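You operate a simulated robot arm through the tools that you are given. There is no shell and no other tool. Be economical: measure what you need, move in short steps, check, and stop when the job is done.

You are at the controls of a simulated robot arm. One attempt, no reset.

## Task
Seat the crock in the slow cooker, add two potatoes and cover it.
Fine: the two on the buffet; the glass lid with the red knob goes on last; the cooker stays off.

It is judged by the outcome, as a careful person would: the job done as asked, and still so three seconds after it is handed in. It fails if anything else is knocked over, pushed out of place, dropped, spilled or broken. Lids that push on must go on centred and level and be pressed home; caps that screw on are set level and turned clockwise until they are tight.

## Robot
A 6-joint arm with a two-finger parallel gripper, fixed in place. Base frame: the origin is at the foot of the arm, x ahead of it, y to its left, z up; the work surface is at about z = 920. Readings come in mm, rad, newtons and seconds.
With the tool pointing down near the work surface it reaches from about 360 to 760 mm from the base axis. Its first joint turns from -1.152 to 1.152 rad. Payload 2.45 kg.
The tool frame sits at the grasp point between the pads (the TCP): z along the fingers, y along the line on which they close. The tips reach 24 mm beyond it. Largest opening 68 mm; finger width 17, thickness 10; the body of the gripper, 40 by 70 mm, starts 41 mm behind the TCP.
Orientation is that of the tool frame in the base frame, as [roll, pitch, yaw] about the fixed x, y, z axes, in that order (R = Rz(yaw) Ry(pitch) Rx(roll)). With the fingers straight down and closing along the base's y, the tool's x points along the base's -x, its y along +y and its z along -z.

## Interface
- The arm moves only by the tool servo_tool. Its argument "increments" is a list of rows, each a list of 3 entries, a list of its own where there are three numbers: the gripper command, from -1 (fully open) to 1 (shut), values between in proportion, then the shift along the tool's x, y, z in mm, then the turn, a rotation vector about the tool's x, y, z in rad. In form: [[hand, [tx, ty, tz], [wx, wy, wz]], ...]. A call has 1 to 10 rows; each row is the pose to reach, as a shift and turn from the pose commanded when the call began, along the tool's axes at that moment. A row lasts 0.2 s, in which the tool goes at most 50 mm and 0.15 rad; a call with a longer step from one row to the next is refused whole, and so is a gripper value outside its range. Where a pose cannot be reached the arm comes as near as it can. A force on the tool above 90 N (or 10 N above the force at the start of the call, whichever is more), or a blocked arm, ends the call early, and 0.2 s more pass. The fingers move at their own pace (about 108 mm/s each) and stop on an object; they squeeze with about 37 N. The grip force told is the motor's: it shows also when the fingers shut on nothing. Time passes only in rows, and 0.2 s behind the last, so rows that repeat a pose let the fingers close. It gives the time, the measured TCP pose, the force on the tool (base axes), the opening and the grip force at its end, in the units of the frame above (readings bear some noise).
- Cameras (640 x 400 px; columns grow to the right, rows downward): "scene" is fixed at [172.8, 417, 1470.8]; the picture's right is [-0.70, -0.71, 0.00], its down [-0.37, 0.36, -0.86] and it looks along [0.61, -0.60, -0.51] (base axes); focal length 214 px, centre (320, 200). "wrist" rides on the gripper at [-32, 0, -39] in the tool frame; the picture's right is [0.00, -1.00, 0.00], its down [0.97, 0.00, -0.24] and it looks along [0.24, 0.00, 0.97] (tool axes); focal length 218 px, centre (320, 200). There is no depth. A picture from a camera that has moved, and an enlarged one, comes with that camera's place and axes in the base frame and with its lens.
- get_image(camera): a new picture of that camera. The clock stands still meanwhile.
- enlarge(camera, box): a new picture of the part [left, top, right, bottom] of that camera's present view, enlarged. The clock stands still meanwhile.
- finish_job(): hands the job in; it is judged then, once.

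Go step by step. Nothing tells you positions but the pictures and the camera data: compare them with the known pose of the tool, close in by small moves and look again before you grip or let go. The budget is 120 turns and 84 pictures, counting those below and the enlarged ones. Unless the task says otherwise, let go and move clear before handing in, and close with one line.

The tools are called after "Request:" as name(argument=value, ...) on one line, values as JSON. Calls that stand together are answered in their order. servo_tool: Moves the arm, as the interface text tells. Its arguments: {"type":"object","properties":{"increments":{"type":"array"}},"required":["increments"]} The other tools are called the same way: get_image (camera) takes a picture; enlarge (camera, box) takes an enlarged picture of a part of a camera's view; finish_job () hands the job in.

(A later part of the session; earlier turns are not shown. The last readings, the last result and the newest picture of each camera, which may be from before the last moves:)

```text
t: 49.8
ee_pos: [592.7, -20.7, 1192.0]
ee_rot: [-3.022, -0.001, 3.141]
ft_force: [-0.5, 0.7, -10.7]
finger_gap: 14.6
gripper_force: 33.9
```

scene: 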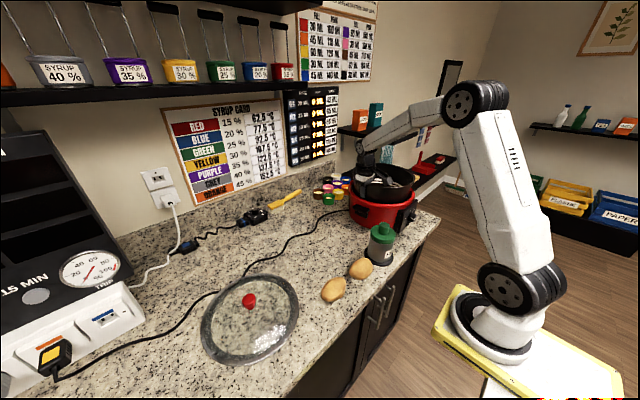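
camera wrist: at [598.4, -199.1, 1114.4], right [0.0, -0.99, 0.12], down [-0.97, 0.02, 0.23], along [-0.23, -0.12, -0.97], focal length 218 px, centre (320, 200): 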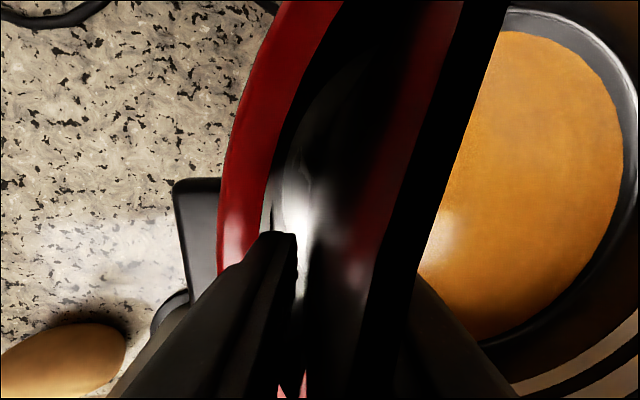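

Stable. Second leg to above the cooker, then a look.

Request:
servo_tool(increments=[[1, [1, -5, 0.6], [0, 0, 0]], [1, [4, -20, 2.4], [0, 0, 0]], [1, [8, -40, 4.8], [0, 0, 0]], [1, [12, -63, 7.6], [0, 0, 0]], [1, [16, -86, 10.4], [0, 0, 0]], [1, [20, -109, 13.2], [0, 0, 0]], [1, [23, -132, 16], [0, 0, 0]], [1, [25, -150, 18.1], [0, 0, 0]], [1, [26, -165, 19.9], [0, 0, 0]], [1, [26, -174, 21], [0, 0, 0]]])

Request:
enlarge(camera="scene", box=[310, 130, 450, 220])

Request:
get_image(camera="wrist")

```text
t: 52.0
ee_pos: [568.8, -195.5, 1189.1]
ee_rot: [-3.025, 0.0, -3.139]
ft_force: [-0.9, -0.1, -10.8]
finger_gap: 14.7
gripper_force: 34.7
```

```text
4.44 times, centred on (380, 175) of scene
camera zoom: at [173.0, 416.9, 1470.8], right [-0.7, -0.71, 0.0], down [-0.37, 0.36, -0.86], along [0.61, -0.6, -0.51], focal length 953 px, centre (53, 311)
```

zoom: 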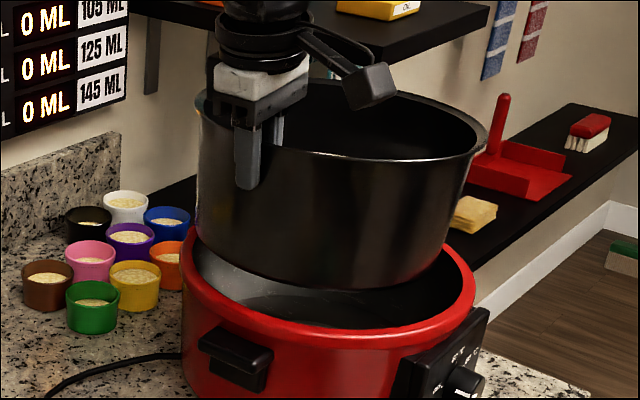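

```text
45 pictures are left
camera wrist: at [601.1, -190.2, 1228.6], right [0.0, -0.99, 0.12], down [-0.97, 0.03, 0.24], along [-0.24, -0.12, -0.96], focal length 218 px, centre (320, 200)
```

wrist: 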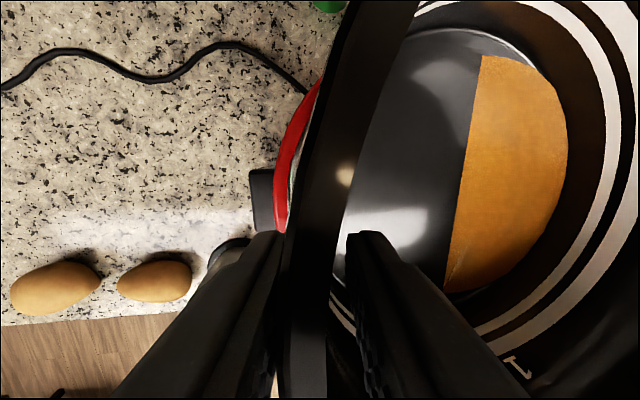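

The crock droops about 3°; the contents are shallow, so no spill risk. I'll nudge 2 mm each in -x and -y, and lower 50 mm into the opening.

Request:
servo_tool(increments=[[1, [1, -1, 8], [0, 0, 0]], [1, [2, -1, 16], [0, 0, 0]], [1, [3, 0, 25], [0, 0, 0]], [1, [3, 1.5, 34], [0, 0, 0]], [1, [3, 3, 43], [0, 0, 0]], [1, [3, 4, 50], [0, 0, 0]]])

Request:
enlarge(camera="scene", box=[330, 145, 430, 217])

```text
t: 53.4
ee_pos: [566.2, -198.5, 1140.7]
ee_rot: [-3.021, 0.001, 3.141]
ft_force: [-1.2, -0.4, -10.6]
finger_gap: 15.2
gripper_force: 34.3
```

```text
5.56 times, centred on (380, 181) of scene
camera zoom: at [173.0, 416.9, 1470.8], right [-0.7, -0.71, 0.0], down [-0.37, 0.36, -0.86], along [0.61, -0.6, -0.51], focal length 1192 px, centre (-13, 306)
```

zoom: 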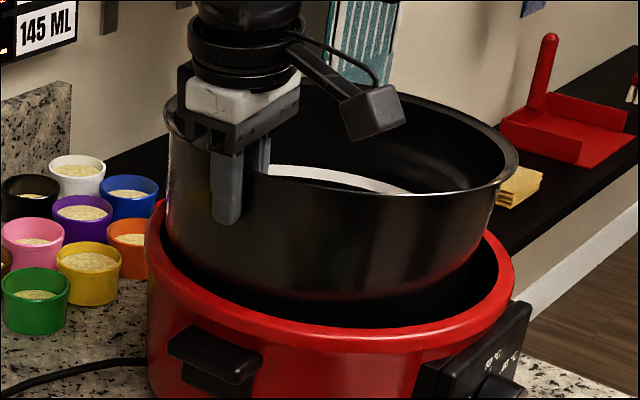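

Inside the opening; left gap is tighter than right in the view, so I shift 3 mm each in -x and -y and lower 25 mm more.

Request:
servo_tool(increments=[[1, [2, -2, 1], [0, 0, 0]], [1, [3, -2, 6], [0, 0, 0]], [1, [3, -1.5, 12], [0, 0, 0]], [1, [3, -0.7, 19], [0, 0, 0]], [1, [3, 0, 25], [0, 0, 0]]])

Request:
enlarge(camera="scene", box=[330, 155, 430, 227])

```text
t: 54.6
ee_pos: [565.1, -199.1, 1116.6]
ee_rot: [-3.021, 0.004, -3.137]
ft_force: [-0.5, 18.2, -0.5]
finger_gap: 13.5
gripper_force: 34.0
```

```text
5.56 times, centred on (380, 191) of scene
camera zoom: at [172.8, 417.7, 1470.6], right [-0.7, -0.71, 0.0], down [-0.37, 0.36, -0.86], along [0.61, -0.6, -0.51], focal length 1192 px, centre (-13, 250)
```

zoom: 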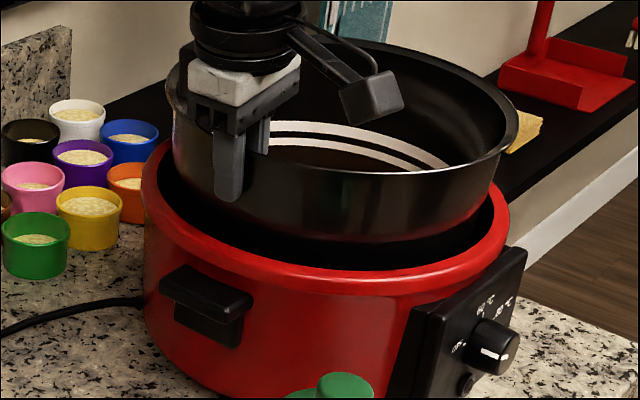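

The crock's far edge touches the liner (push towards +y), and the gap towards the camera looks widest. I'll lift 4 mm, shift towards the camera by (-5, +5), and lower again.

Request:
servo_tool(increments=[[1, [0, -0.5, -5], [0, 0, 0]], [1, [3, 2.5, -5.4], [0, 0, 0]], [1, [5, 4.5, -5.6], [0, 0, 0]], [1, [5, 4.5, -5.6], [0, 0, 0]]])

Request:
servo_tool(increments=[[1, [0, 0.5, 4], [0, 0, 0]], [1, [0, 1, 8], [0, 0, 0]], [1, [0, 1.4, 12], [0, 0, 0]], [1, [0, 1.4, 12], [0, 0, 0]]])

Request:
enlarge(camera="scene", box=[330, 155, 430, 227])

```text
t: 55.6
ee_pos: [557.0, -196.7, 1121.7]
ee_rot: [-3.022, -0.001, 3.141]
ft_force: [0.6, 1.0, -11.0]
finger_gap: 14.1
gripper_force: 33.7
```

```text
t: 56.6
ee_pos: [557.7, -195.7, 1107.8]
ee_rot: [-3.023, 0.001, -3.14]
ft_force: [0.2, 0.0, -11.0]
finger_gap: 14.2
gripper_force: 34.2
```

```text
5.56 times, centred on (380, 191) of scene
camera zoom: at [173.0, 416.9, 1470.8], right [-0.7, -0.71, 0.0], down [-0.37, 0.36, -0.86], along [0.61, -0.6, -0.51], focal length 1192 px, centre (-13, 250)
```

zoom: 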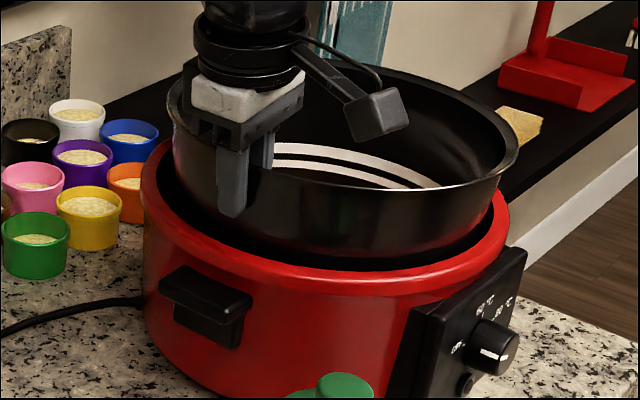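

Passing freely now. Continue lowering another 14 mm.

Request:
servo_tool(increments=[[1, [0, 0.5, 4], [0, 0, 0]], [1, [0, 1, 8], [0, 0, 0]], [1, [0, 1.7, 14], [0, 0, 0]], [1, [0, 1.7, 14], [0, 0, 0]]])

Request:
enlarge(camera="scene", box=[330, 155, 430, 227])

```text
t: 57.6
ee_pos: [557.3, -195.3, 1093.5]
ee_rot: [-3.021, 0.0, -3.14]
ft_force: [-0.4, 0.4, -11.5]
finger_gap: 14.5
gripper_force: 34.4
```

```text
5.56 times, centred on (380, 191) of scene
camera zoom: at [173.0, 416.9, 1470.8], right [-0.7, -0.71, 0.0], down [-0.37, 0.36, -0.86], along [0.61, -0.6, -0.51], focal length 1192 px, centre (-13, 250)
```

zoom: 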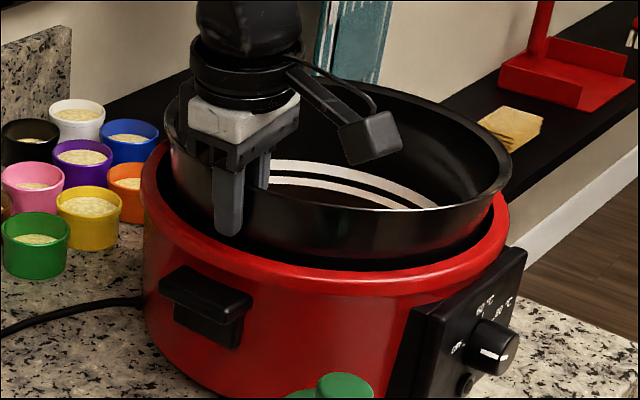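

Still free. Lower 10 mm more.

Request:
servo_tool(increments=[[1, [0, 0.4, 3.5], [0, 0, 0]], [1, [0, 0.8, 7], [0, 0, 0]], [1, [0, 1.2, 10], [0, 0, 0]], [1, [0, 1.2, 10], [0, 0, 0]]])

```text
t: 58.6
ee_pos: [557.5, -195.4, 1086.2]
ee_rot: [-3.023, 0.002, -3.139]
ft_force: [-1.8, 12.4, 3.0]
finger_gap: 13.6
gripper_force: 33.9
```

Far side touching again (+y push). Shift 3 mm in +y and try again.

Request:
servo_tool(increments=[[1, [0, 1, -2], [0, 0, 0]], [1, [0, 3, -2], [0, 0, 0]], [1, [0, 3.3, 0], [0, 0, 0]], [1, [0, 3.5, 2], [0, 0, 0]], [1, [0, 3.5, 2], [0, 0, 0]]])

Request:
enlarge(camera="scene", box=[340, 170, 420, 220])

Request:
get_image(camera="wrist")

```text
t: 59.8
ee_pos: [557.7, -194.6, 1085.2]
ee_rot: [-3.019, 0.007, -3.141]
ft_force: [-10.0, -12.0, 33.2]
finger_gap: 13.6
gripper_force: 33.8
```

```text
8.00 times, centred on (380, 195) of scene
camera zoom: at [171.9, 416.8, 1471.0], right [-0.7, -0.71, 0.0], down [-0.37, 0.36, -0.86], along [0.61, -0.6, -0.51], focal length 1716 px, centre (-160, 240)
```

zoom: 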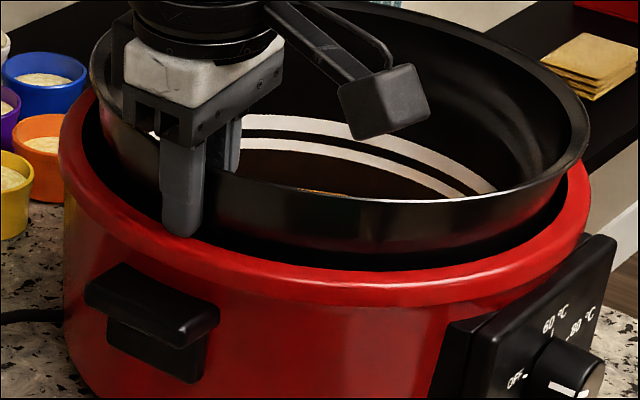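

```text
39 pictures are left
camera wrist: at [590.0, -188.2, 1123.8], right [0.0, -0.99, 0.12], down [-0.97, 0.03, 0.23], along [-0.23, -0.12, -0.96], focal length 218 px, centre (320, 200)
```

wrist: 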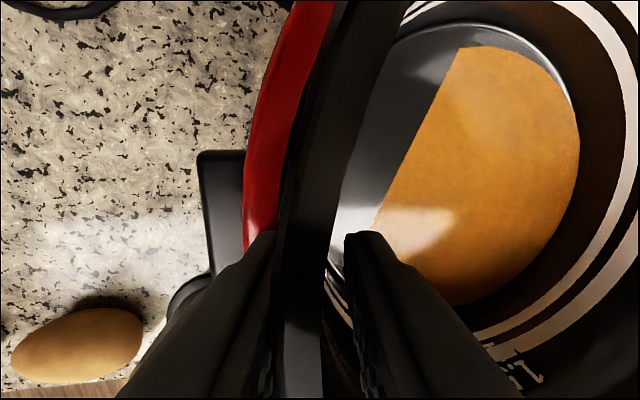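

The outer finger is back on the rim (z push), with the crock about 25 mm above its seat. I'll ease up 3 mm and tilt the far side down about 5° until it is supported, so the near side carries only half the weight.

Request:
servo_tool(increments=[[1, [0, -1.5, -4], [0, 0, 0]], [1, [0, -1.5, -4], [-0.02, 0, 0]], [1, [0, -1.5, -4], [-0.04, 0, 0]], [1, [0, -1.5, -4], [-0.04, 0, 0]]])

Request:
servo_tool(increments=[[1, [0, 0, 0], [-0.02, 0, 0]], [1, [0, 0, 0], [-0.04, 0, 0]], [1, [0, 0, 0], [-0.04, 0, 0]]])

Request:
enlarge(camera="scene", box=[340, 170, 420, 220])

```text
t: 60.8
ee_pos: [557.4, -192.2, 1086.2]
ee_rot: [-3.063, -0.001, -3.141]
ft_force: [5.9, -11.2, 0.2]
finger_gap: 13.8
gripper_force: 33.5
```

```text
t: 61.6
ee_pos: [556.7, -193.6, 1084.4]
ee_rot: [-3.103, -0.003, -3.139]
ft_force: [0.9, -7.5, -12.6]
finger_gap: 13.4
gripper_force: 33.1
```

```text
8.00 times, centred on (380, 195) of scene
camera zoom: at [173.1, 416.7, 1470.9], right [-0.7, -0.71, 0.0], down [-0.37, 0.36, -0.86], along [0.61, -0.6, -0.51], focal length 1716 px, centre (-160, 240)
```

zoom: 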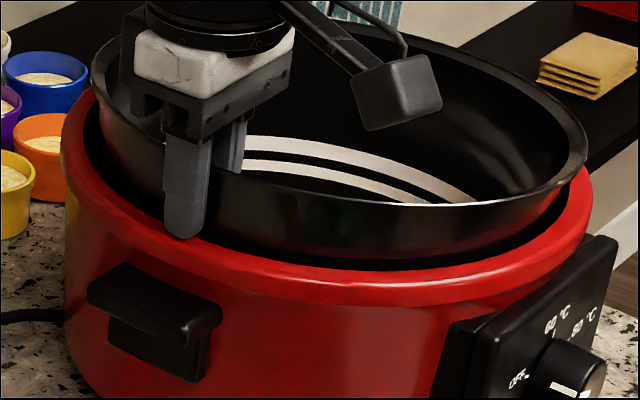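

Tilted 5°, the far side is not yet supported (weight still 12 N). I'll tilt 3–4° more with a 2 mm shift in -y.

Request:
servo_tool(increments=[[1, [0, -1, 0], [-0.02, 0, 0]], [1, [0, -2, 0], [-0.04, 0, 0]], [1, [0, -2, 0], [-0.06, 0, 0]], [1, [0, -2, 0], [-0.06, 0, 0]]])

Request:
enlarge(camera="scene", box=[340, 170, 420, 220])

```text
t: 62.6
ee_pos: [557.8, -195.5, 1087.6]
ee_rot: [3.119, 0.002, -3.14]
ft_force: [3.4, 10.2, -2.6]
finger_gap: 13.9
gripper_force: 33.5
```

```text
8.00 times, centred on (380, 195) of scene
camera zoom: at [173.0, 417.4, 1470.7], right [-0.7, -0.71, 0.0], down [-0.37, 0.36, -0.86], along [0.61, -0.6, -0.51], focal length 1716 px, centre (-160, 240)
```

zoom: 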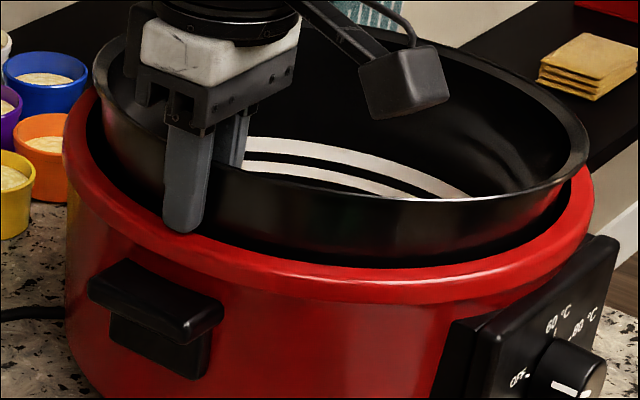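

Now the far side is carried by the cooker (only 2.6 N left on the tool). I'll relax the grip in small steps and watch whether the crock stays.

Request:
servo_tool(increments=[[0.64, [0, 0, 0], [0, 0, 0]], [0.62, [0, 0, 0], [0, 0, 0]], [0.61, [0, 0, 0], [0, 0, 0]]])

Request:
servo_tool(increments=[[0.605, [0, 0, 0], [0, 0, 0]], [0.6, [0, 0, 0], [0, 0, 0]]])

Request:
enlarge(camera="scene", box=[340, 170, 420, 220])

```text
t: 63.4
ee_pos: [558.0, -195.5, 1086.6]
ee_rot: [3.122, 0.001, 3.141]
ft_force: [1.2, 7.2, -3.1]
finger_gap: 18.6
gripper_force: 3.0
```

```text
t: 64.0
ee_pos: [557.4, -194.5, 1086.4]
ee_rot: [3.122, 0.0, -3.14]
ft_force: [0.6, 6.9, -2.5]
finger_gap: 18.7
gripper_force: 3.4
```

```text
8.00 times, centred on (380, 195) of scene
camera zoom: at [172.9, 417.2, 1470.8], right [-0.7, -0.71, 0.0], down [-0.37, 0.36, -0.86], along [0.61, -0.6, -0.51], focal length 1716 px, centre (-160, 240)
```

zoom: 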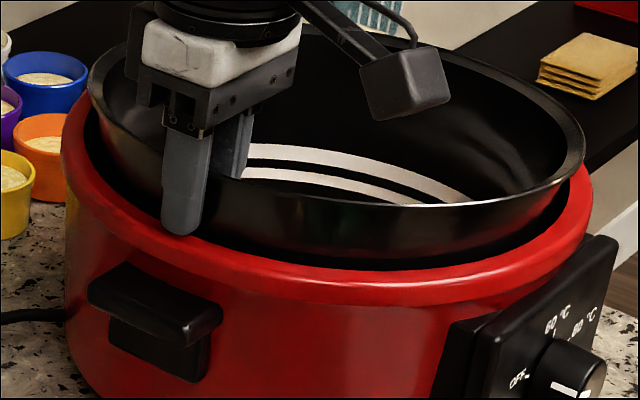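

The grip is down to about 3 N and the crock remains in place. Opening a little further.

Request:
servo_tool(increments=[[0.5, [0, 0, 0], [0, 0, 0]], [0.42, [0, 0, 0], [0, 0, 0]]])

Request:
enlarge(camera="scene", box=[340, 170, 420, 220])

```text
t: 64.6
ee_pos: [557.5, -195.3, 1086.5]
ee_rot: [3.122, 0.001, -3.141]
ft_force: [0.2, 1.5, -0.8]
finger_gap: 20.8
gripper_force: 1.1
```

```text
8.00 times, centred on (380, 195) of scene
camera zoom: at [172.8, 417.1, 1470.8], right [-0.7, -0.71, 0.0], down [-0.37, 0.36, -0.86], along [0.61, -0.6, -0.51], focal length 1716 px, centre (-160, 240)
```

zoom: 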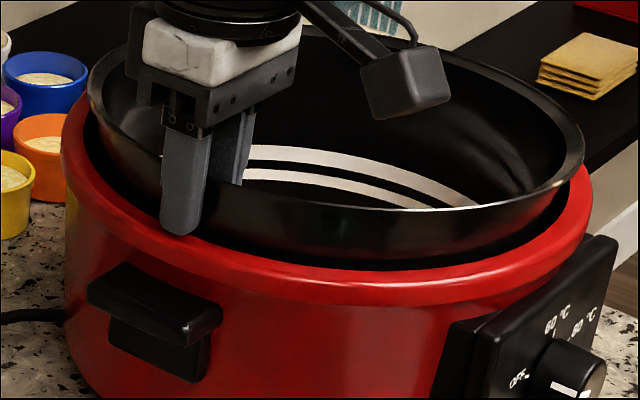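

The tool carries nothing now and the crock hasn't dropped. Opening fully clear of the wall.

Request:
servo_tool(increments=[[0.3, [0, 0, 0], [0, 0, 0]], [0.1, [0, 0, 0], [0, 0, 0]], [0.1, [0, 0, 0], [0, 0, 0]]])

Request:
servo_tool(increments=[[0.1, [0, 0, -30], [0, 0, 0]], [0.1, [0, 0, -70], [0, 0, 0]], [0.1, [0, 0, -100], [0, 0, 0]]])

Request:
enlarge(camera="scene", box=[330, 155, 430, 227])

Request:
get_image(camera="wrist")

```text
t: 65.4
ee_pos: [558.6, -195.2, 1084.7]
ee_rot: [3.121, 0.0, -3.138]
ft_force: [0.0, -0.2, 0.2]
finger_gap: 30.4
gripper_force: 0.0
```

```text
t: 66.2
ee_pos: [555.1, -196.3, 1189.3]
ee_rot: [3.122, -0.002, -3.14]
ft_force: [0.0, 1.2, 0.0]
finger_gap: 30.6
gripper_force: 0.1
```

```text
5.56 times, centred on (380, 191) of scene
camera zoom: at [172.8, 417.0, 1470.8], right [-0.7, -0.71, 0.0], down [-0.37, 0.36, -0.86], along [0.61, -0.6, -0.51], focal length 1192 px, centre (-13, 250)
```

zoom: 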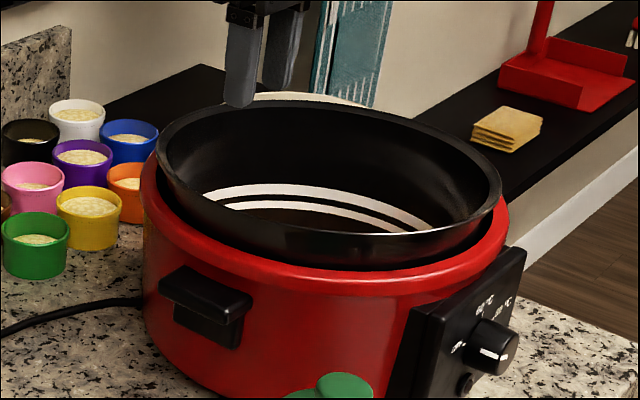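

```text
33 pictures are left
camera wrist: at [587.7, -197.3, 1227.5], right [0.0, -1.0, -0.02], down [-0.97, -0.01, 0.24], along [-0.24, 0.02, -0.97], focal length 218 px, centre (320, 200)
```

wrist: 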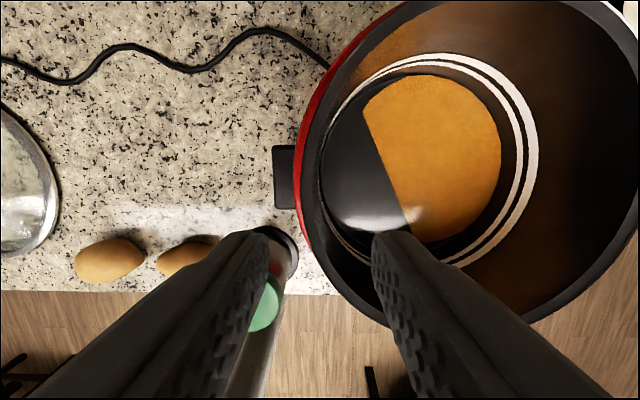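

The crock stays put, tilted with its near side raised, nothing spilled. I'll regrip just the top ~15 mm of the near lip and lower that side in a controlled way.

Request:
servo_tool(increments=[[0.1, [0, 0, 40], [0, 0, 0]], [0.1, [-1, 1, 70], [0, 0, 0]], [0.1, [-2, 1, 86], [0, 0, 0]], [1, [-2, 1, 86], [0, 0, 0]], [1, [-2, 1, 86], [0, 0, 0]], [1, [-2, 1, 86], [0, 0, 0]]])

Request:
enlarge(camera="scene", box=[340, 165, 420, 215])

```text
t: 67.6
ee_pos: [560.2, -194.0, 1102.4]
ee_rot: [3.119, 0.001, -3.14]
ft_force: [-0.1, 28.0, 4.3]
finger_gap: 13.4
gripper_force: 33.6
```

```text
8.00 times, centred on (380, 190) of scene
camera zoom: at [172.7, 418.0, 1470.6], right [-0.7, -0.71, 0.0], down [-0.37, 0.36, -0.86], along [0.61, -0.6, -0.51], focal length 1716 px, centre (-160, 280)
```

zoom: 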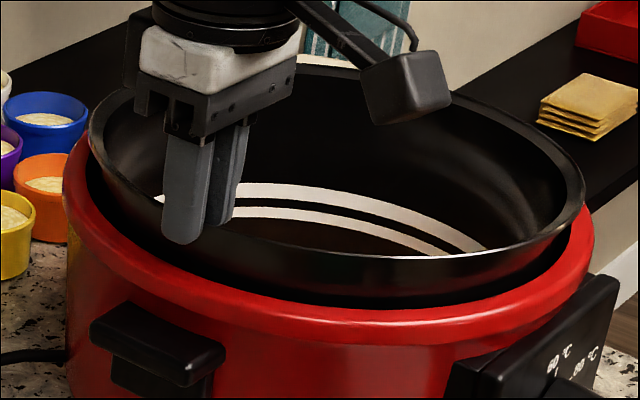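

Gripped by the top of the lip; I'll relieve the side load (+2 mm in y) and lower 10 mm while untilting accordingly.

Request:
servo_tool(increments=[[1, [0, 2, 0], [0, 0, 0]], [1, [0, 2, 3], [0.012, 0, 0]], [1, [0, 2, 6], [0.025, 0, 0]], [1, [0, 2, 10], [0.04, 0, 0]], [1, [0, 2, 10], [0.04, 0, 0]]])

Request:
enlarge(camera="scene", box=[340, 165, 420, 215])

```text
t: 68.8
ee_pos: [559.4, -191.8, 1092.4]
ee_rot: [-3.124, 0.002, 3.14]
ft_force: [-5.5, 21.8, 12.2]
finger_gap: 13.2
gripper_force: 33.9
```

```text
8.00 times, centred on (380, 190) of scene
camera zoom: at [172.4, 417.8, 1470.6], right [-0.7, -0.71, 0.0], down [-0.37, 0.36, -0.86], along [0.61, -0.6, -0.51], focal length 1716 px, centre (-160, 280)
```

zoom: 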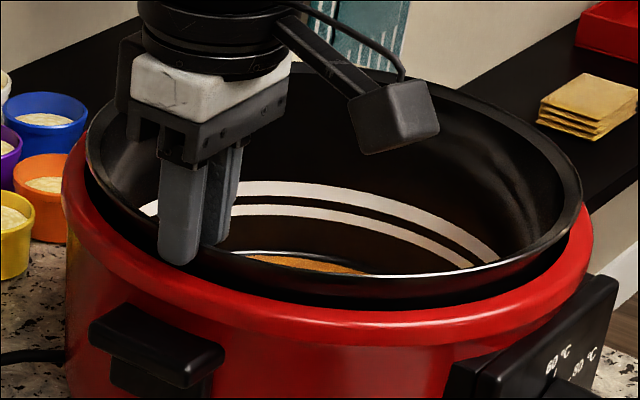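

It is going down and levelling. Another 8 mm with a further 2 mm relief in +y.

Request:
servo_tool(increments=[[1, [0, 2, 0], [0, 0, 0]], [1, [0, 2.5, 3], [0.015, 0, 0]], [1, [0, 3, 6], [0.03, 0, 0]], [1, [0, 3, 8], [0.04, 0, 0]], [1, [0, 3, 8], [0.04, 0, 0]]])

Request:
enlarge(camera="scene", box=[340, 165, 420, 215])

```text
t: 70.0
ee_pos: [560.7, -191.6, 1085.1]
ee_rot: [-3.077, 0.007, 3.14]
ft_force: [-0.7, 0.4, 27.9]
finger_gap: 12.9
gripper_force: 33.0
```

```text
8.00 times, centred on (380, 190) of scene
camera zoom: at [172.3, 417.2, 1470.8], right [-0.7, -0.71, 0.0], down [-0.37, 0.36, -0.86], along [0.61, -0.6, -0.51], focal length 1716 px, centre (-160, 280)
```

zoom: 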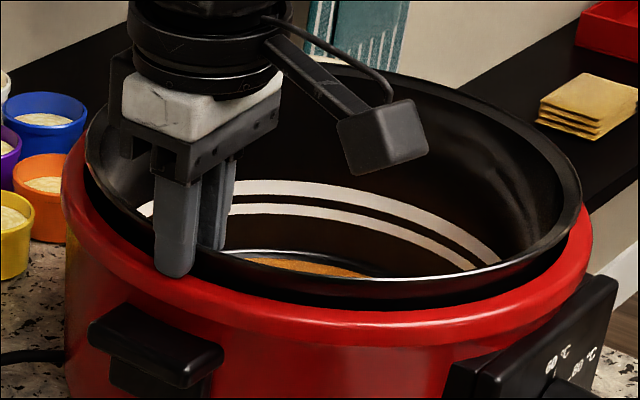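

The finger has reached the rim again, with the crock nearly level. I'll release slowly, move up and look.

Request:
servo_tool(increments=[[0.62, [0, 0, -2], [0, 0, 0]], [0.55, [0, 0, -3], [0, 0, 0]], [0.4, [0, 0, -3], [0, 0, 0]], [0.2, [0, 0, -3], [0, 0, 0]], [0.2, [0, 0, -40], [0, 0, 0]], [0.2, [0, 0, -80], [0, 0, 0]], [0.2, [0, 0, -115], [0, 0, 0]]])

Request:
enlarge(camera="scene", box=[330, 155, 430, 227])

Request:
get_image(camera="wrist")

```text
t: 71.6
ee_pos: [558.9, -182.4, 1197.1]
ee_rot: [-3.081, 0.001, -3.14]
ft_force: [0.4, -0.3, 0.5]
finger_gap: 27.3
gripper_force: 0.0
```

```text
5.56 times, centred on (380, 191) of scene
camera zoom: at [172.8, 417.0, 1470.8], right [-0.7, -0.71, 0.0], down [-0.37, 0.36, -0.86], along [0.61, -0.6, -0.51], focal length 1192 px, centre (-13, 250)
```

zoom: 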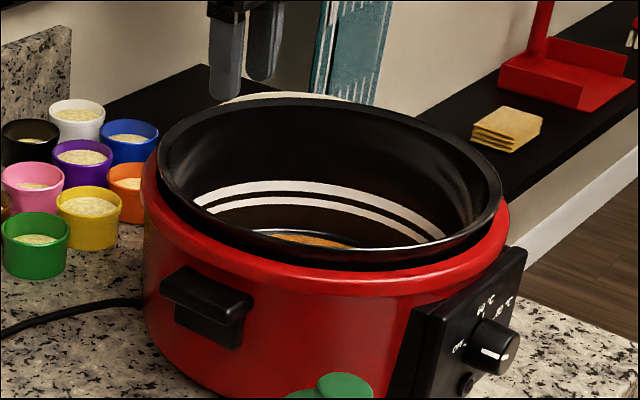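

```text
28 pictures are left
camera wrist: at [591.7, -180.5, 1235.3], right [0.0, -1.0, 0.06], down [-0.97, 0.01, 0.24], along [-0.24, -0.06, -0.97], focal length 218 px, centre (320, 200)
```

wrist: 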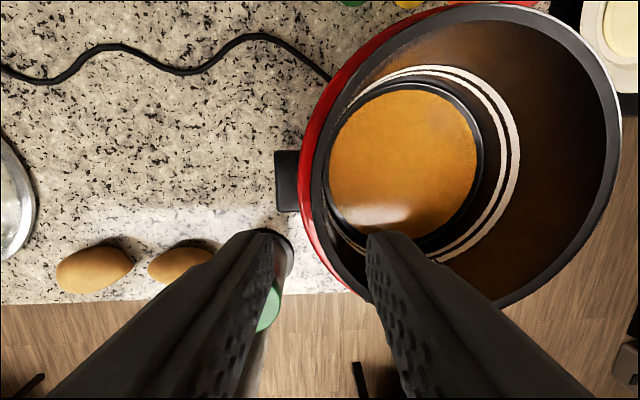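

The crock now sits level in the cooker with its contents evenly spread. I'll press the near lip gently with closed fingers to verify it is home.

Request:
servo_tool(increments=[[1, [0, -1, 30], [-0.03, 0, 0]], [1, [0, -3, 60], [-0.06, 0, 0]], [1, [0, -3.5, 80], [-0.06, 0, 0]], [1, [0, -3.5, 88], [-0.06, 0, 0]], [1, [0, -3.5, 88], [-0.06, 0, 0]]])

Request:
servo_tool(increments=[[1, [0, 0, 3], [0, 0, 0]], [1, [0, 0, 6], [0, 0, 0]], [1, [0, 0, 9], [0, 0, 0]], [1, [0, 0, 12], [0, 0, 0]]])

Request:
enlarge(camera="scene", box=[340, 165, 420, 215])

```text
t: 72.8
ee_pos: [560.4, -192.0, 1109.4]
ee_rot: [-3.141, -0.002, -3.14]
ft_force: [0.3, 0.6, -0.8]
finger_gap: 0.0
gripper_force: 23.7
```

```text
t: 73.8
ee_pos: [559.7, -190.8, 1101.2]
ee_rot: [-3.139, 0.004, -3.141]
ft_force: [-9.0, 4.4, 24.6]
finger_gap: 0.0
gripper_force: 24.2
```

```text
8.00 times, centred on (380, 190) of scene
camera zoom: at [172.0, 417.3, 1470.8], right [-0.7, -0.71, 0.0], down [-0.37, 0.36, -0.86], along [0.61, -0.6, -0.51], focal length 1716 px, centre (-160, 280)
```

zoom: 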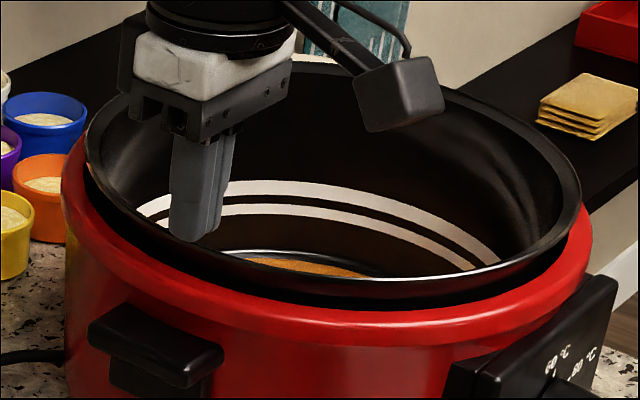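

Resistance of 25 N at lip height about 1077. I'll press a bit harder to see whether it is firm.

Request:
servo_tool(increments=[[1, [0, 0, 3], [0, 0, 0]], [1, [0, 0, 6], [0, 0, 0]], [1, [0, 0, 6], [0, 0, 0]]])

Request:
servo_tool(increments=[[1, [0, 0, -20], [0, 0, 0]], [1, [0, 0, -60], [0, 0, 0]], [1, [0, 0, -100], [0, 0, 0]], [-0.5, [0, 0, -140], [0, 0, 0]], [-1, [-20, -40, -170], [0, 0, 0]], [-1, [-40, -80, -170], [0, 0, 0]], [-1, [-50, -110, -170], [0, 0, 0]], [-1, [-50, -110, -170], [0, 0, 0]]])

Request:
get_image(camera="wrist")

Request:
enlarge(camera="scene", box=[330, 155, 430, 227])

```text
t: 74.6
ee_pos: [558.3, -191.5, 1100.3]
ee_rot: [-3.135, 0.014, 3.142]
ft_force: [-20.8, 14.0, 68.8]
finger_gap: 0.3
gripper_force: 23.5
```

```text
refused: row 5 steps farther than a row can; nothing moved
```

```text
26 pictures are left
camera wrist: at [590.9, -190.6, 1139.7], right [0.0, -1.0, 0.0], down [-0.97, 0.0, 0.23], along [-0.23, 0.0, -0.97], focal length 218 px, centre (320, 200)
```

wrist: 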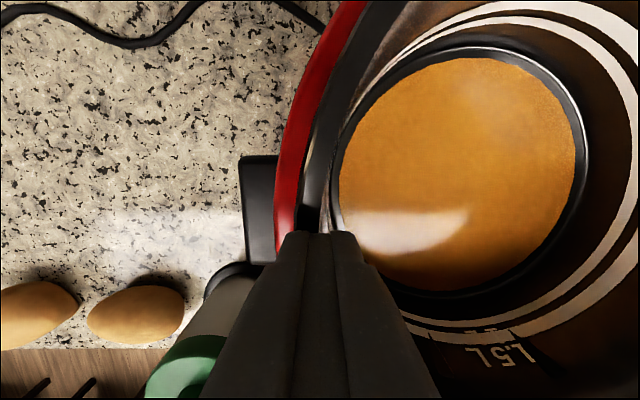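

```text
5.56 times, centred on (380, 191) of scene
camera zoom: at [170.8, 417.9, 1470.8], right [-0.7, -0.71, 0.0], down [-0.37, 0.36, -0.86], along [0.61, -0.6, -0.51], focal length 1192 px, centre (-13, 250)
```

zoom: 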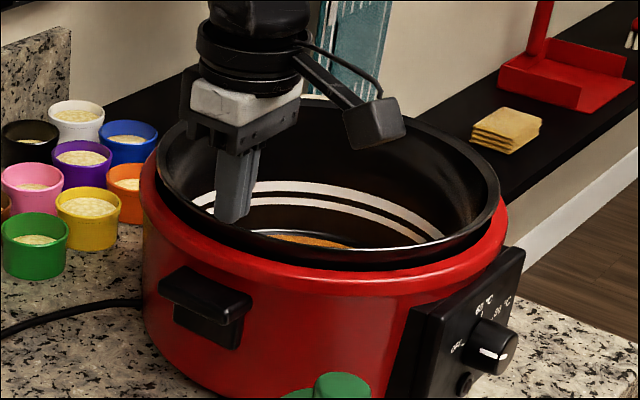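

The near side is firm at 69 N, so it is home there. I'll lift off and look from above to check it is level and centred.

Request:
servo_tool(increments=[[1, [0, 0, -20], [0, 0, 0]], [1, [0, 0, -60], [0, 0, 0]], [1, [0, 0, -100], [0, 0, 0]], [-0.5, [0, 0, -140], [0, 0, 0]], [-1, [-10, -30, -170], [0, 0, 0]], [-1, [-20, -65, -180], [0, 0, 0]], [-1, [-30, -100, -180], [0, 0, 0]], [-1, [-35, -115, -180], [0, 0, 0]]])

Request:
get_image(camera="wrist")

```text
t: 76.4
ee_pos: [596.7, -304.6, 1271.9]
ee_rot: [3.141, 0.001, -3.141]
ft_force: [0.6, -0.4, -0.1]
finger_gap: 68.1
gripper_force: 0.1
```

```text
24 pictures are left
camera wrist: at [628.1, -304.3, 1310.5], right [0.0, -1.0, 0.0], down [-0.97, 0.0, 0.24], along [-0.24, 0.0, -0.97], focal length 218 px, centre (320, 200)
```

wrist: 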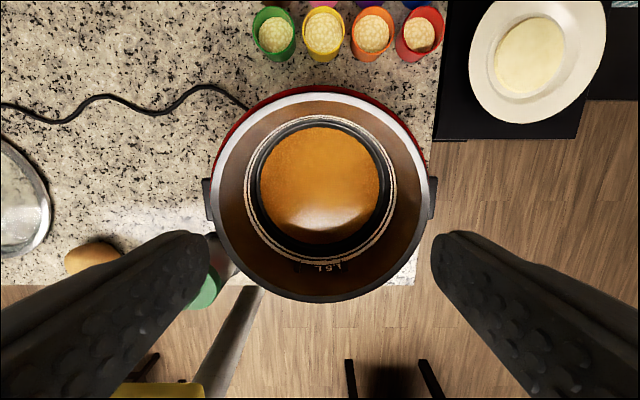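

The crock is level, concentric and firmly seated. Now the potatoes, at about (424, 120) and (417, 0), lying with long axes along y; I'll travel above the first and turn the gripper 90° so it closes along x.

Request:
servo_tool(increments=[[-1, [15, 40, 0], [0, 0, 0.15]], [-1, [31, 81, 5], [0, 0, 0.3]], [-1, [47, 121, 12], [0, 0, 0.45]], [-1, [63, 162, 20], [0, 0, 0.6]], [-1, [79, 202, 30], [0, 0, 0.75]], [-1, [95, 243, 40], [0, 0, 0.9]], [-1, [111, 283, 50], [0, 0, 1.05]], [-1, [127, 324, 60], [0, 0, 1.2]], [-1, [143, 364, 70], [0, 0, 1.35]], [-1, [157, 400, 82], [0, 0, 1.5]]])

Request:
servo_tool(increments=[[-1, [0, 0, 30], [0, 0, 0.07]], [-1, [0, 0, 70], [0, 0, 0.07]], [-1, [0, 0, 70], [0, 0, 0.07]]])

Request:
get_image(camera="wrist")

```text
t: 78.6
ee_pos: [437.8, 95.0, 1190.1]
ee_rot: [3.139, 0.0, 1.644]
ft_force: [0.5, -0.8, 0.2]
finger_gap: 68.2
gripper_force: 0.0
```

```text
t: 79.4
ee_pos: [437.2, 91.8, 1118.4]
ee_rot: [3.141, 0.002, 1.571]
ft_force: [-0.2, 0.5, -0.2]
finger_gap: 68.0
gripper_force: 0.0
```

```text
23 pictures are left
camera wrist: at [436.1, 60.6, 1157.1], right [-1.0, 0.0, 0.0], down [0.0, 0.97, 0.24], along [0.0, 0.24, -0.97], focal length 218 px, centre (320, 200)
```

wrist: 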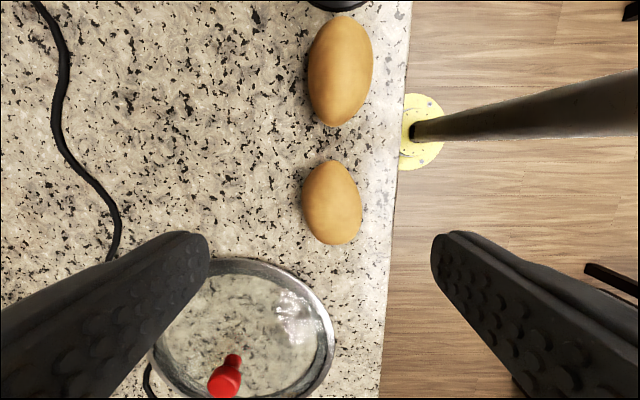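

Potato 1 is centred at about (424, 116), ~58 mm wide; potato 2 at about (418, -5). I'll centre above potato 1, align with its axis and descend part way to check.

Request:
servo_tool(increments=[[-1, [12, -7, 35], [0, 0, -0.05]], [-1, [24, -13, 70], [0, 0, -0.1]], [-1, [24, -13, 110], [0, 0, -0.1]], [-1, [24, -13, 110], [0, 0, -0.1]]])

Request:
get_image(camera="wrist")

```text
t: 80.4
ee_pos: [421.5, 117.5, 1009.3]
ee_rot: [3.14, 0.0, 1.674]
ft_force: [-0.3, -0.4, 0.5]
finger_gap: 67.8
gripper_force: 0.2
```

```text
22 pictures are left
camera wrist: at [424.0, 86.1, 1047.5], right [-0.99, -0.1, 0.0], down [-0.1, 0.97, 0.24], along [-0.02, 0.24, -0.97], focal length 218 px, centre (320, 200)
```

wrist: 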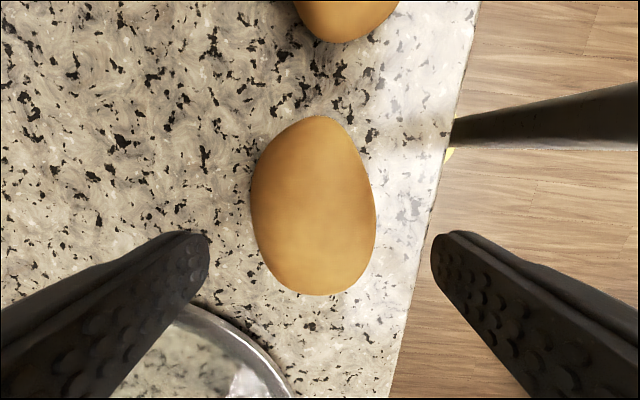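

Centred to within a few mm; correcting (+3.4 across, -4 along) and descending to grip height, then closing.

Request:
servo_tool(increments=[[-1, [-4, 3.4, 10], [0, 0, 0]], [-1, [-4, 3.4, 30], [0, 0, 0]], [-1, [-4, 3.4, 45], [0, 0, 0]], [-1, [-4, 3.4, 58], [0, 0, 0]], [-1, [-4, 3.4, 58], [0, 0, 0]]])

Request:
servo_tool(increments=[[0, [0, 0, 0], [0, 0, 0]], [1, [0, 0, 0], [0, 0, 0]], [1, [0, 0, 0], [0, 0, 0]], [1, [0, 0, -10], [0, 0, 0]], [1, [0, 0, -40], [0, 0, 0]]])

```text
t: 81.6
ee_pos: [426.8, 114.0, 952.7]
ee_rot: [-3.141, 0.0, 1.671]
ft_force: [0.2, -0.3, -0.3]
finger_gap: 67.8
gripper_force: 0.0
```

```text
t: 82.8
ee_pos: [427.8, 112.1, 991.3]
ee_rot: [3.141, 0.001, 1.671]
ft_force: [0.5, 0.8, -2.4]
finger_gap: 57.0
gripper_force: 37.0
```

Potato 1 is held (57 mm). Raising it and carrying it over the crock.

Request:
servo_tool(increments=[[1, [0, 0, -40], [0, 0, 0]], [1, [0, 0, -85], [0, 0, 0]], [1, [0, 0, -130], [0, 0, 0]], [1, [0, 0, -175], [0, 0, 0]]])

Request:
servo_tool(increments=[[1, [-22, 6, 0], [0, 0, 0]], [1, [-65, 19, 0], [0, 0, 0]], [1, [-110, 32, 0], [0, 0, 0]], [1, [-156, 46, 0], [0, 0, 0]], [1, [-203, 60, 0], [0, 0, 0]], [1, [-250, 73, 0], [0, 0, 0]], [1, [-297, 87, 0], [0, 0, 0]], [1, [-343, 101, 0], [0, 0, 0]], [1, [-388, 114, 0], [0, 0, 0]], [1, [-430, 126.6, 0], [0, 0, 0]]])

Request:
get_image(camera="wrist")

```text
t: 83.8
ee_pos: [430.4, 112.5, 1168.2]
ee_rot: [3.141, 0.0, 1.671]
ft_force: [0.2, 0.7, -1.7]
finger_gap: 56.8
gripper_force: 37.0
```

```text
t: 86.0
ee_pos: [598.2, -301.1, 1169.9]
ee_rot: [-3.141, -0.001, 1.674]
ft_force: [-0.4, -0.1, -1.6]
finger_gap: 56.8
gripper_force: 36.8
```

```text
21 pictures are left
camera wrist: at [600.7, -332.8, 1207.3], right [-0.99, -0.1, 0.0], down [-0.1, 0.97, 0.24], along [-0.03, 0.24, -0.97], focal length 218 px, centre (320, 200)
```

wrist: 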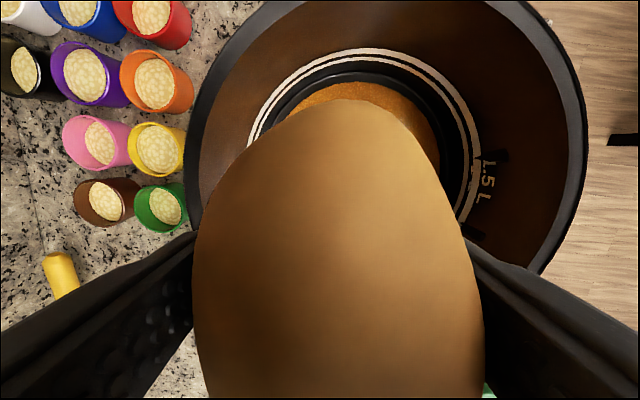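

Over the far half of the crock's opening. Lowering to just above the bottom and releasing.

Request:
servo_tool(increments=[[1, [0, 0, 35], [0, 0, 0]], [1, [0, 0, 75], [0, 0, 0]], [1, [0, 0, 110], [0, 0, 0]], [1, [0, 0, 135], [0, 0, 0]], [1, [0, 0, 150], [0, 0, 0]], [1, [0, 0, 160], [0, 0, 0]], [1, [0, 0, 160], [0, 0, 0]]])

Request:
servo_tool(increments=[[1, [0, 0, 3], [0, 0, 0]], [1, [0, 0, 6], [0, 0, 0]], [1, [0, 0, 9], [0, 0, 0]], [1, [0, 0, 9], [0, 0, 0]]])

```text
t: 87.6
ee_pos: [598.1, -301.6, 1007.6]
ee_rot: [3.14, 0.0, 1.672]
ft_force: [0.1, -0.2, 0.8]
finger_gap: 56.4
gripper_force: 37.0
```

```text
t: 88.6
ee_pos: [598.5, -303.1, 1004.4]
ee_rot: [3.13, 0.006, 1.672]
ft_force: [-11.7, -8.8, 46.6]
finger_gap: 56.4
gripper_force: 37.5
```

It is on the bottom; backing off the pressure and releasing.

Request:
servo_tool(increments=[[1, [0, 0, -6], [0, 0, 0]], [1, [0, 0, -7], [0, 0, 0]], [0, [0, 0, -7], [0, 0, 0]], [-0.9, [0, 0, -7], [0, 0, 0]], [-0.9, [0, 0, -7], [0, 0, 0]], [-0.9, [0, 0, -50], [0, 0, 0]], [-0.9, [0, 0, -100], [0, 0, 0]], [-0.9, [0, 0, -150], [0, 0, 0]], [-1, [0, 0, -170], [0, 0, 0]]])

Request:
get_image(camera="wrist")

```text
t: 90.6
ee_pos: [597.5, -301.7, 1167.5]
ee_rot: [-3.141, 0.001, 1.673]
ft_force: [-0.2, 1.2, -0.3]
finger_gap: 67.8
gripper_force: 0.1
```

```text
20 pictures are left
camera wrist: at [600.4, -332.2, 1205.9], right [-0.99, -0.1, 0.0], down [-0.1, 0.97, 0.24], along [-0.02, 0.24, -0.97], focal length 218 px, centre (320, 200)
```

wrist: 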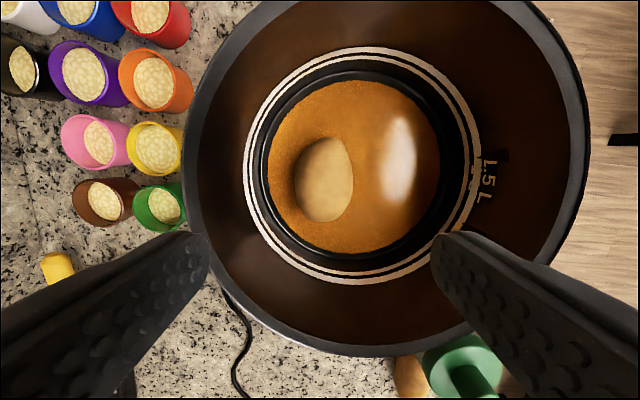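

Potato 1 lies in the crock. Next potato 2 at about (418, -5): travelling above it and partway down.

Request:
servo_tool(increments=[[-1, [40, -18, 0], [0, 0, 0]], [-1, [80, -36, 0], [0, 0, 0]], [-1, [121, -54, 0], [0, 0, 0]], [-1, [161, -73, 0], [0, 0, 0]], [-1, [201, -91, 0], [0, 0, 0]], [-1, [241, -109, 0], [0, 0, 0]], [-1, [281, -127, 0], [0, 0, 0]], [-1, [321.5, -145, 0], [0, 0, 0.05]], [-1, [321.5, -145, 45], [0, 0, 0.1]], [-1, [321.5, -145, 90], [0, 0, 0.1]]])

Request:
get_image(camera="wrist")

```text
t: 92.8
ee_pos: [418.9, 5.1, 1076.1]
ee_rot: [3.14, 0.0, 1.572]
ft_force: [0.3, -0.1, -0.3]
finger_gap: 67.9
gripper_force: 0.0
```

```text
19 pictures are left
camera wrist: at [418.8, -26.4, 1114.6], right [-1.0, 0.0, 0.0], down [0.0, 0.97, 0.24], along [0.0, 0.24, -0.97], focal length 218 px, centre (320, 200)
```

wrist: 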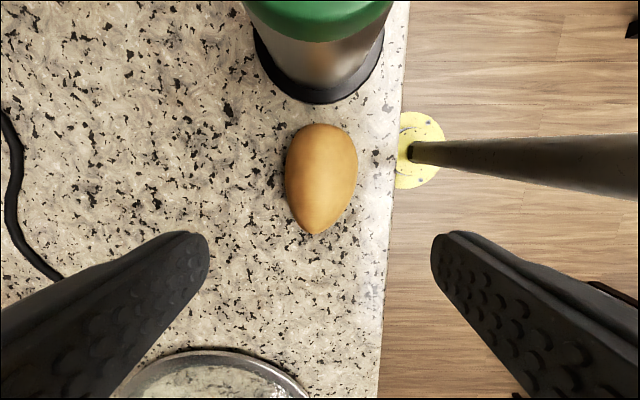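

Potato 2 is centred under the gripper at (418, -2). Descending with the grip slightly towards +y to stay clear of the canister, then closing.

Request:
servo_tool(increments=[[-1, [-3, -1.3, 35], [0, 0, 0]], [-1, [-3, -1.3, 70], [0, 0, 0]], [-1, [-3, -1.3, 100], [0, 0, 0]], [-1, [-3, -1.3, 123], [0, 0, 0]], [-1, [-3, -1.3, 123], [0, 0, 0]]])

Request:
servo_tool(increments=[[0, [0, 0, 0], [0, 0, 0]], [1, [0, 0, 0], [0, 0, 0]], [1, [0, 0, 0], [0, 0, 0]], [1, [0, 0, -10], [0, 0, 0]], [1, [0, 0, -50], [0, 0, 0]], [1, [0, 0, -100], [0, 0, 0]], [1, [0, 0, -150], [0, 0, 0]], [1, [0, 0, -200], [0, 0, 0]], [1, [0, 0, -215], [0, 0, 0]]])

```text
t: 94.0
ee_pos: [418.7, 1.8, 954.1]
ee_rot: [3.141, 0.001, 1.572]
ft_force: [0.4, 0.1, -0.4]
finger_gap: 68.2
gripper_force: 0.0
```

```text
t: 96.0
ee_pos: [420.0, -0.3, 1171.3]
ee_rot: [-3.141, 0.001, 1.573]
ft_force: [0.3, 1.0, -2.0]
finger_gap: 57.9
gripper_force: 37.1
```

Potato 2 is held. Carrying it over the near half of the crock.

Request:
servo_tool(increments=[[1, [-20, 7, 0], [0, 0, 0]], [1, [-58, 20, 0], [0, 0, 0]], [1, [-100, 34, 0], [0, 0, 0]], [1, [-142, 48, 0], [0, 0, 0]], [1, [-184, 62, 0], [0, 0, 0]], [1, [-226, 77, 0], [0, 0, 0]], [1, [-266, 91, 0], [0, 0, 0]], [1, [-298, 101, 0], [0, 0, 0]], [1, [-303, 103, 0], [0, 0, 0]]])

Request:
get_image(camera="wrist")

```text
t: 98.0
ee_pos: [521.2, -302.4, 1168.5]
ee_rot: [-3.141, -0.001, 1.572]
ft_force: [-0.2, 0.7, -0.4]
finger_gap: 57.5
gripper_force: 37.1
```

```text
18 pictures are left
camera wrist: at [521.4, -333.7, 1206.9], right [-1.0, 0.0, 0.0], down [0.0, 0.97, 0.24], along [0.0, 0.24, -0.97], focal length 218 px, centre (320, 200)
```

wrist: 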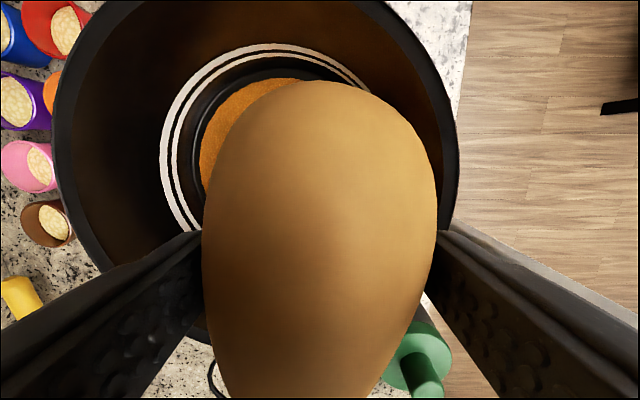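

Clear on both sides. Lowering to the bottom.

Request:
servo_tool(increments=[[1, [0, 0, 35], [0, 0, 0]], [1, [0, 0, 75], [0, 0, 0]], [1, [0, 0, 110], [0, 0, 0]], [1, [0, 0, 135], [0, 0, 0]], [1, [0, 0, 150], [0, 0, 0]], [1, [0, 0, 157], [0, 0, 0]], [1, [0, 0, 157], [0, 0, 0]]])

Request:
servo_tool(increments=[[1, [0, 0, 2], [0, 0, 0]], [1, [0, 0, 4], [0, 0, 0]], [1, [0, 0, 4], [0, 0, 0]]])

```text
t: 99.6
ee_pos: [523.7, -302.3, 1012.1]
ee_rot: [-3.141, 0.0, 1.573]
ft_force: [-0.2, -0.5, -1.9]
finger_gap: 57.5
gripper_force: 36.8
```

```text
t: 100.4
ee_pos: [524.0, -302.4, 1007.5]
ee_rot: [3.141, 0.001, 1.573]
ft_force: [0.1, 0.9, -1.7]
finger_gap: 57.4
gripper_force: 36.9
```

About a millimetre or two above the bottom; setting down, releasing and rising.

Request:
servo_tool(increments=[[1, [0, 0, 2], [0, 0, 0]], [0.2, [0, 0, 1], [0, 0, 0]], [-0.88, [0, 0, 0], [0, 0, 0]], [-0.88, [0, 0, 0], [0, 0, 0]], [-0.88, [0, 0, -45], [0, 0, 0]], [-0.88, [0, 0, -95], [0, 0, 0]], [-0.9, [0, 0, -145], [0, 0, 0]], [-1, [0, 0, -190], [0, 0, 0]]])

Request:
get_image(camera="wrist")

```text
t: 102.2
ee_pos: [522.7, -301.4, 1199.1]
ee_rot: [-3.141, -0.001, 1.572]
ft_force: [-0.5, -0.3, -0.4]
finger_gap: 68.2
gripper_force: 0.0
```

```text
17 pictures are left
camera wrist: at [522.8, -331.8, 1237.4], right [-1.0, 0.0, 0.0], down [0.0, 0.97, 0.24], along [0.0, 0.24, -0.97], focal length 218 px, centre (320, 200)
```

wrist: 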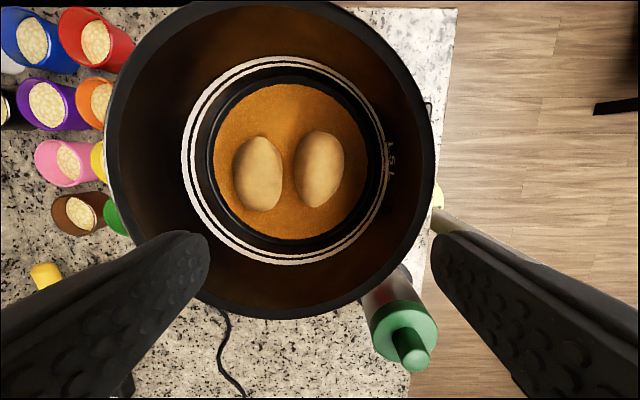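

Both potatoes rest in the crock, which is centred at about (560, -303). Now to the lid, near (541, 308); travelling above it.

Request:
servo_tool(increments=[[-1, [30, 2, 0], [0, 0, 0]], [-1, [78, 4, 0], [0, 0, 0]], [-1, [126, 6, 0], [0, 0, 0]], [-1, [174, 8, 0], [0, 0, 0]], [-1, [222, 10, 0], [0, 0, 0]], [-1, [270, 12, 0], [0, 0, 0]], [-1, [310, 14, 0], [0, 0, 0]]])

Request:
servo_tool(increments=[[-1, [45, 1, 5], [0, 0, 0]], [-1, [90, 2, 15], [0, 0, 0]], [-1, [135, 3, 25], [0, 0, 0]], [-1, [180, 3, 35], [0, 0, 0]], [-1, [225, 4, 45], [0, 0, 0]], [-1, [265, 4, 55], [0, 0, 0]], [-1, [280, 4, 60], [0, 0, 0]]])

Request:
get_image(camera="wrist")

```text
t: 103.8
ee_pos: [534.9, 7.1, 1196.8]
ee_rot: [3.141, 0.0, 1.572]
ft_force: [0.5, 0.2, -0.9]
finger_gap: 67.8
gripper_force: 0.1
```

```text
t: 105.4
ee_pos: [540.7, 289.4, 1138.0]
ee_rot: [-3.14, 0.0, 1.573]
ft_force: [-0.2, 0.5, -0.7]
finger_gap: 67.9
gripper_force: 0.0
```

```text
16 pictures are left
camera wrist: at [540.6, 258.1, 1176.1], right [-1.0, 0.0, 0.0], down [0.0, 0.97, 0.24], along [0.0, 0.24, -0.97], focal length 218 px, centre (320, 200)
```

wrist: 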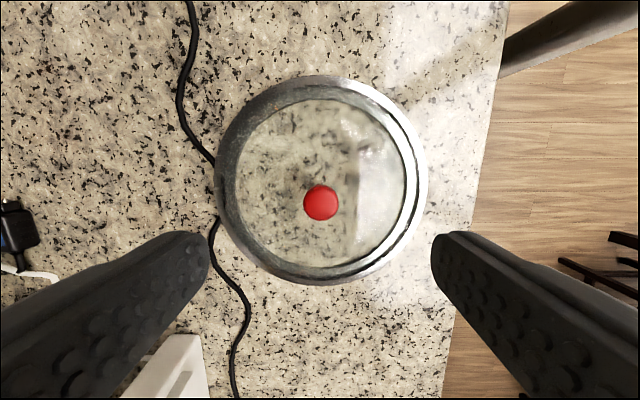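

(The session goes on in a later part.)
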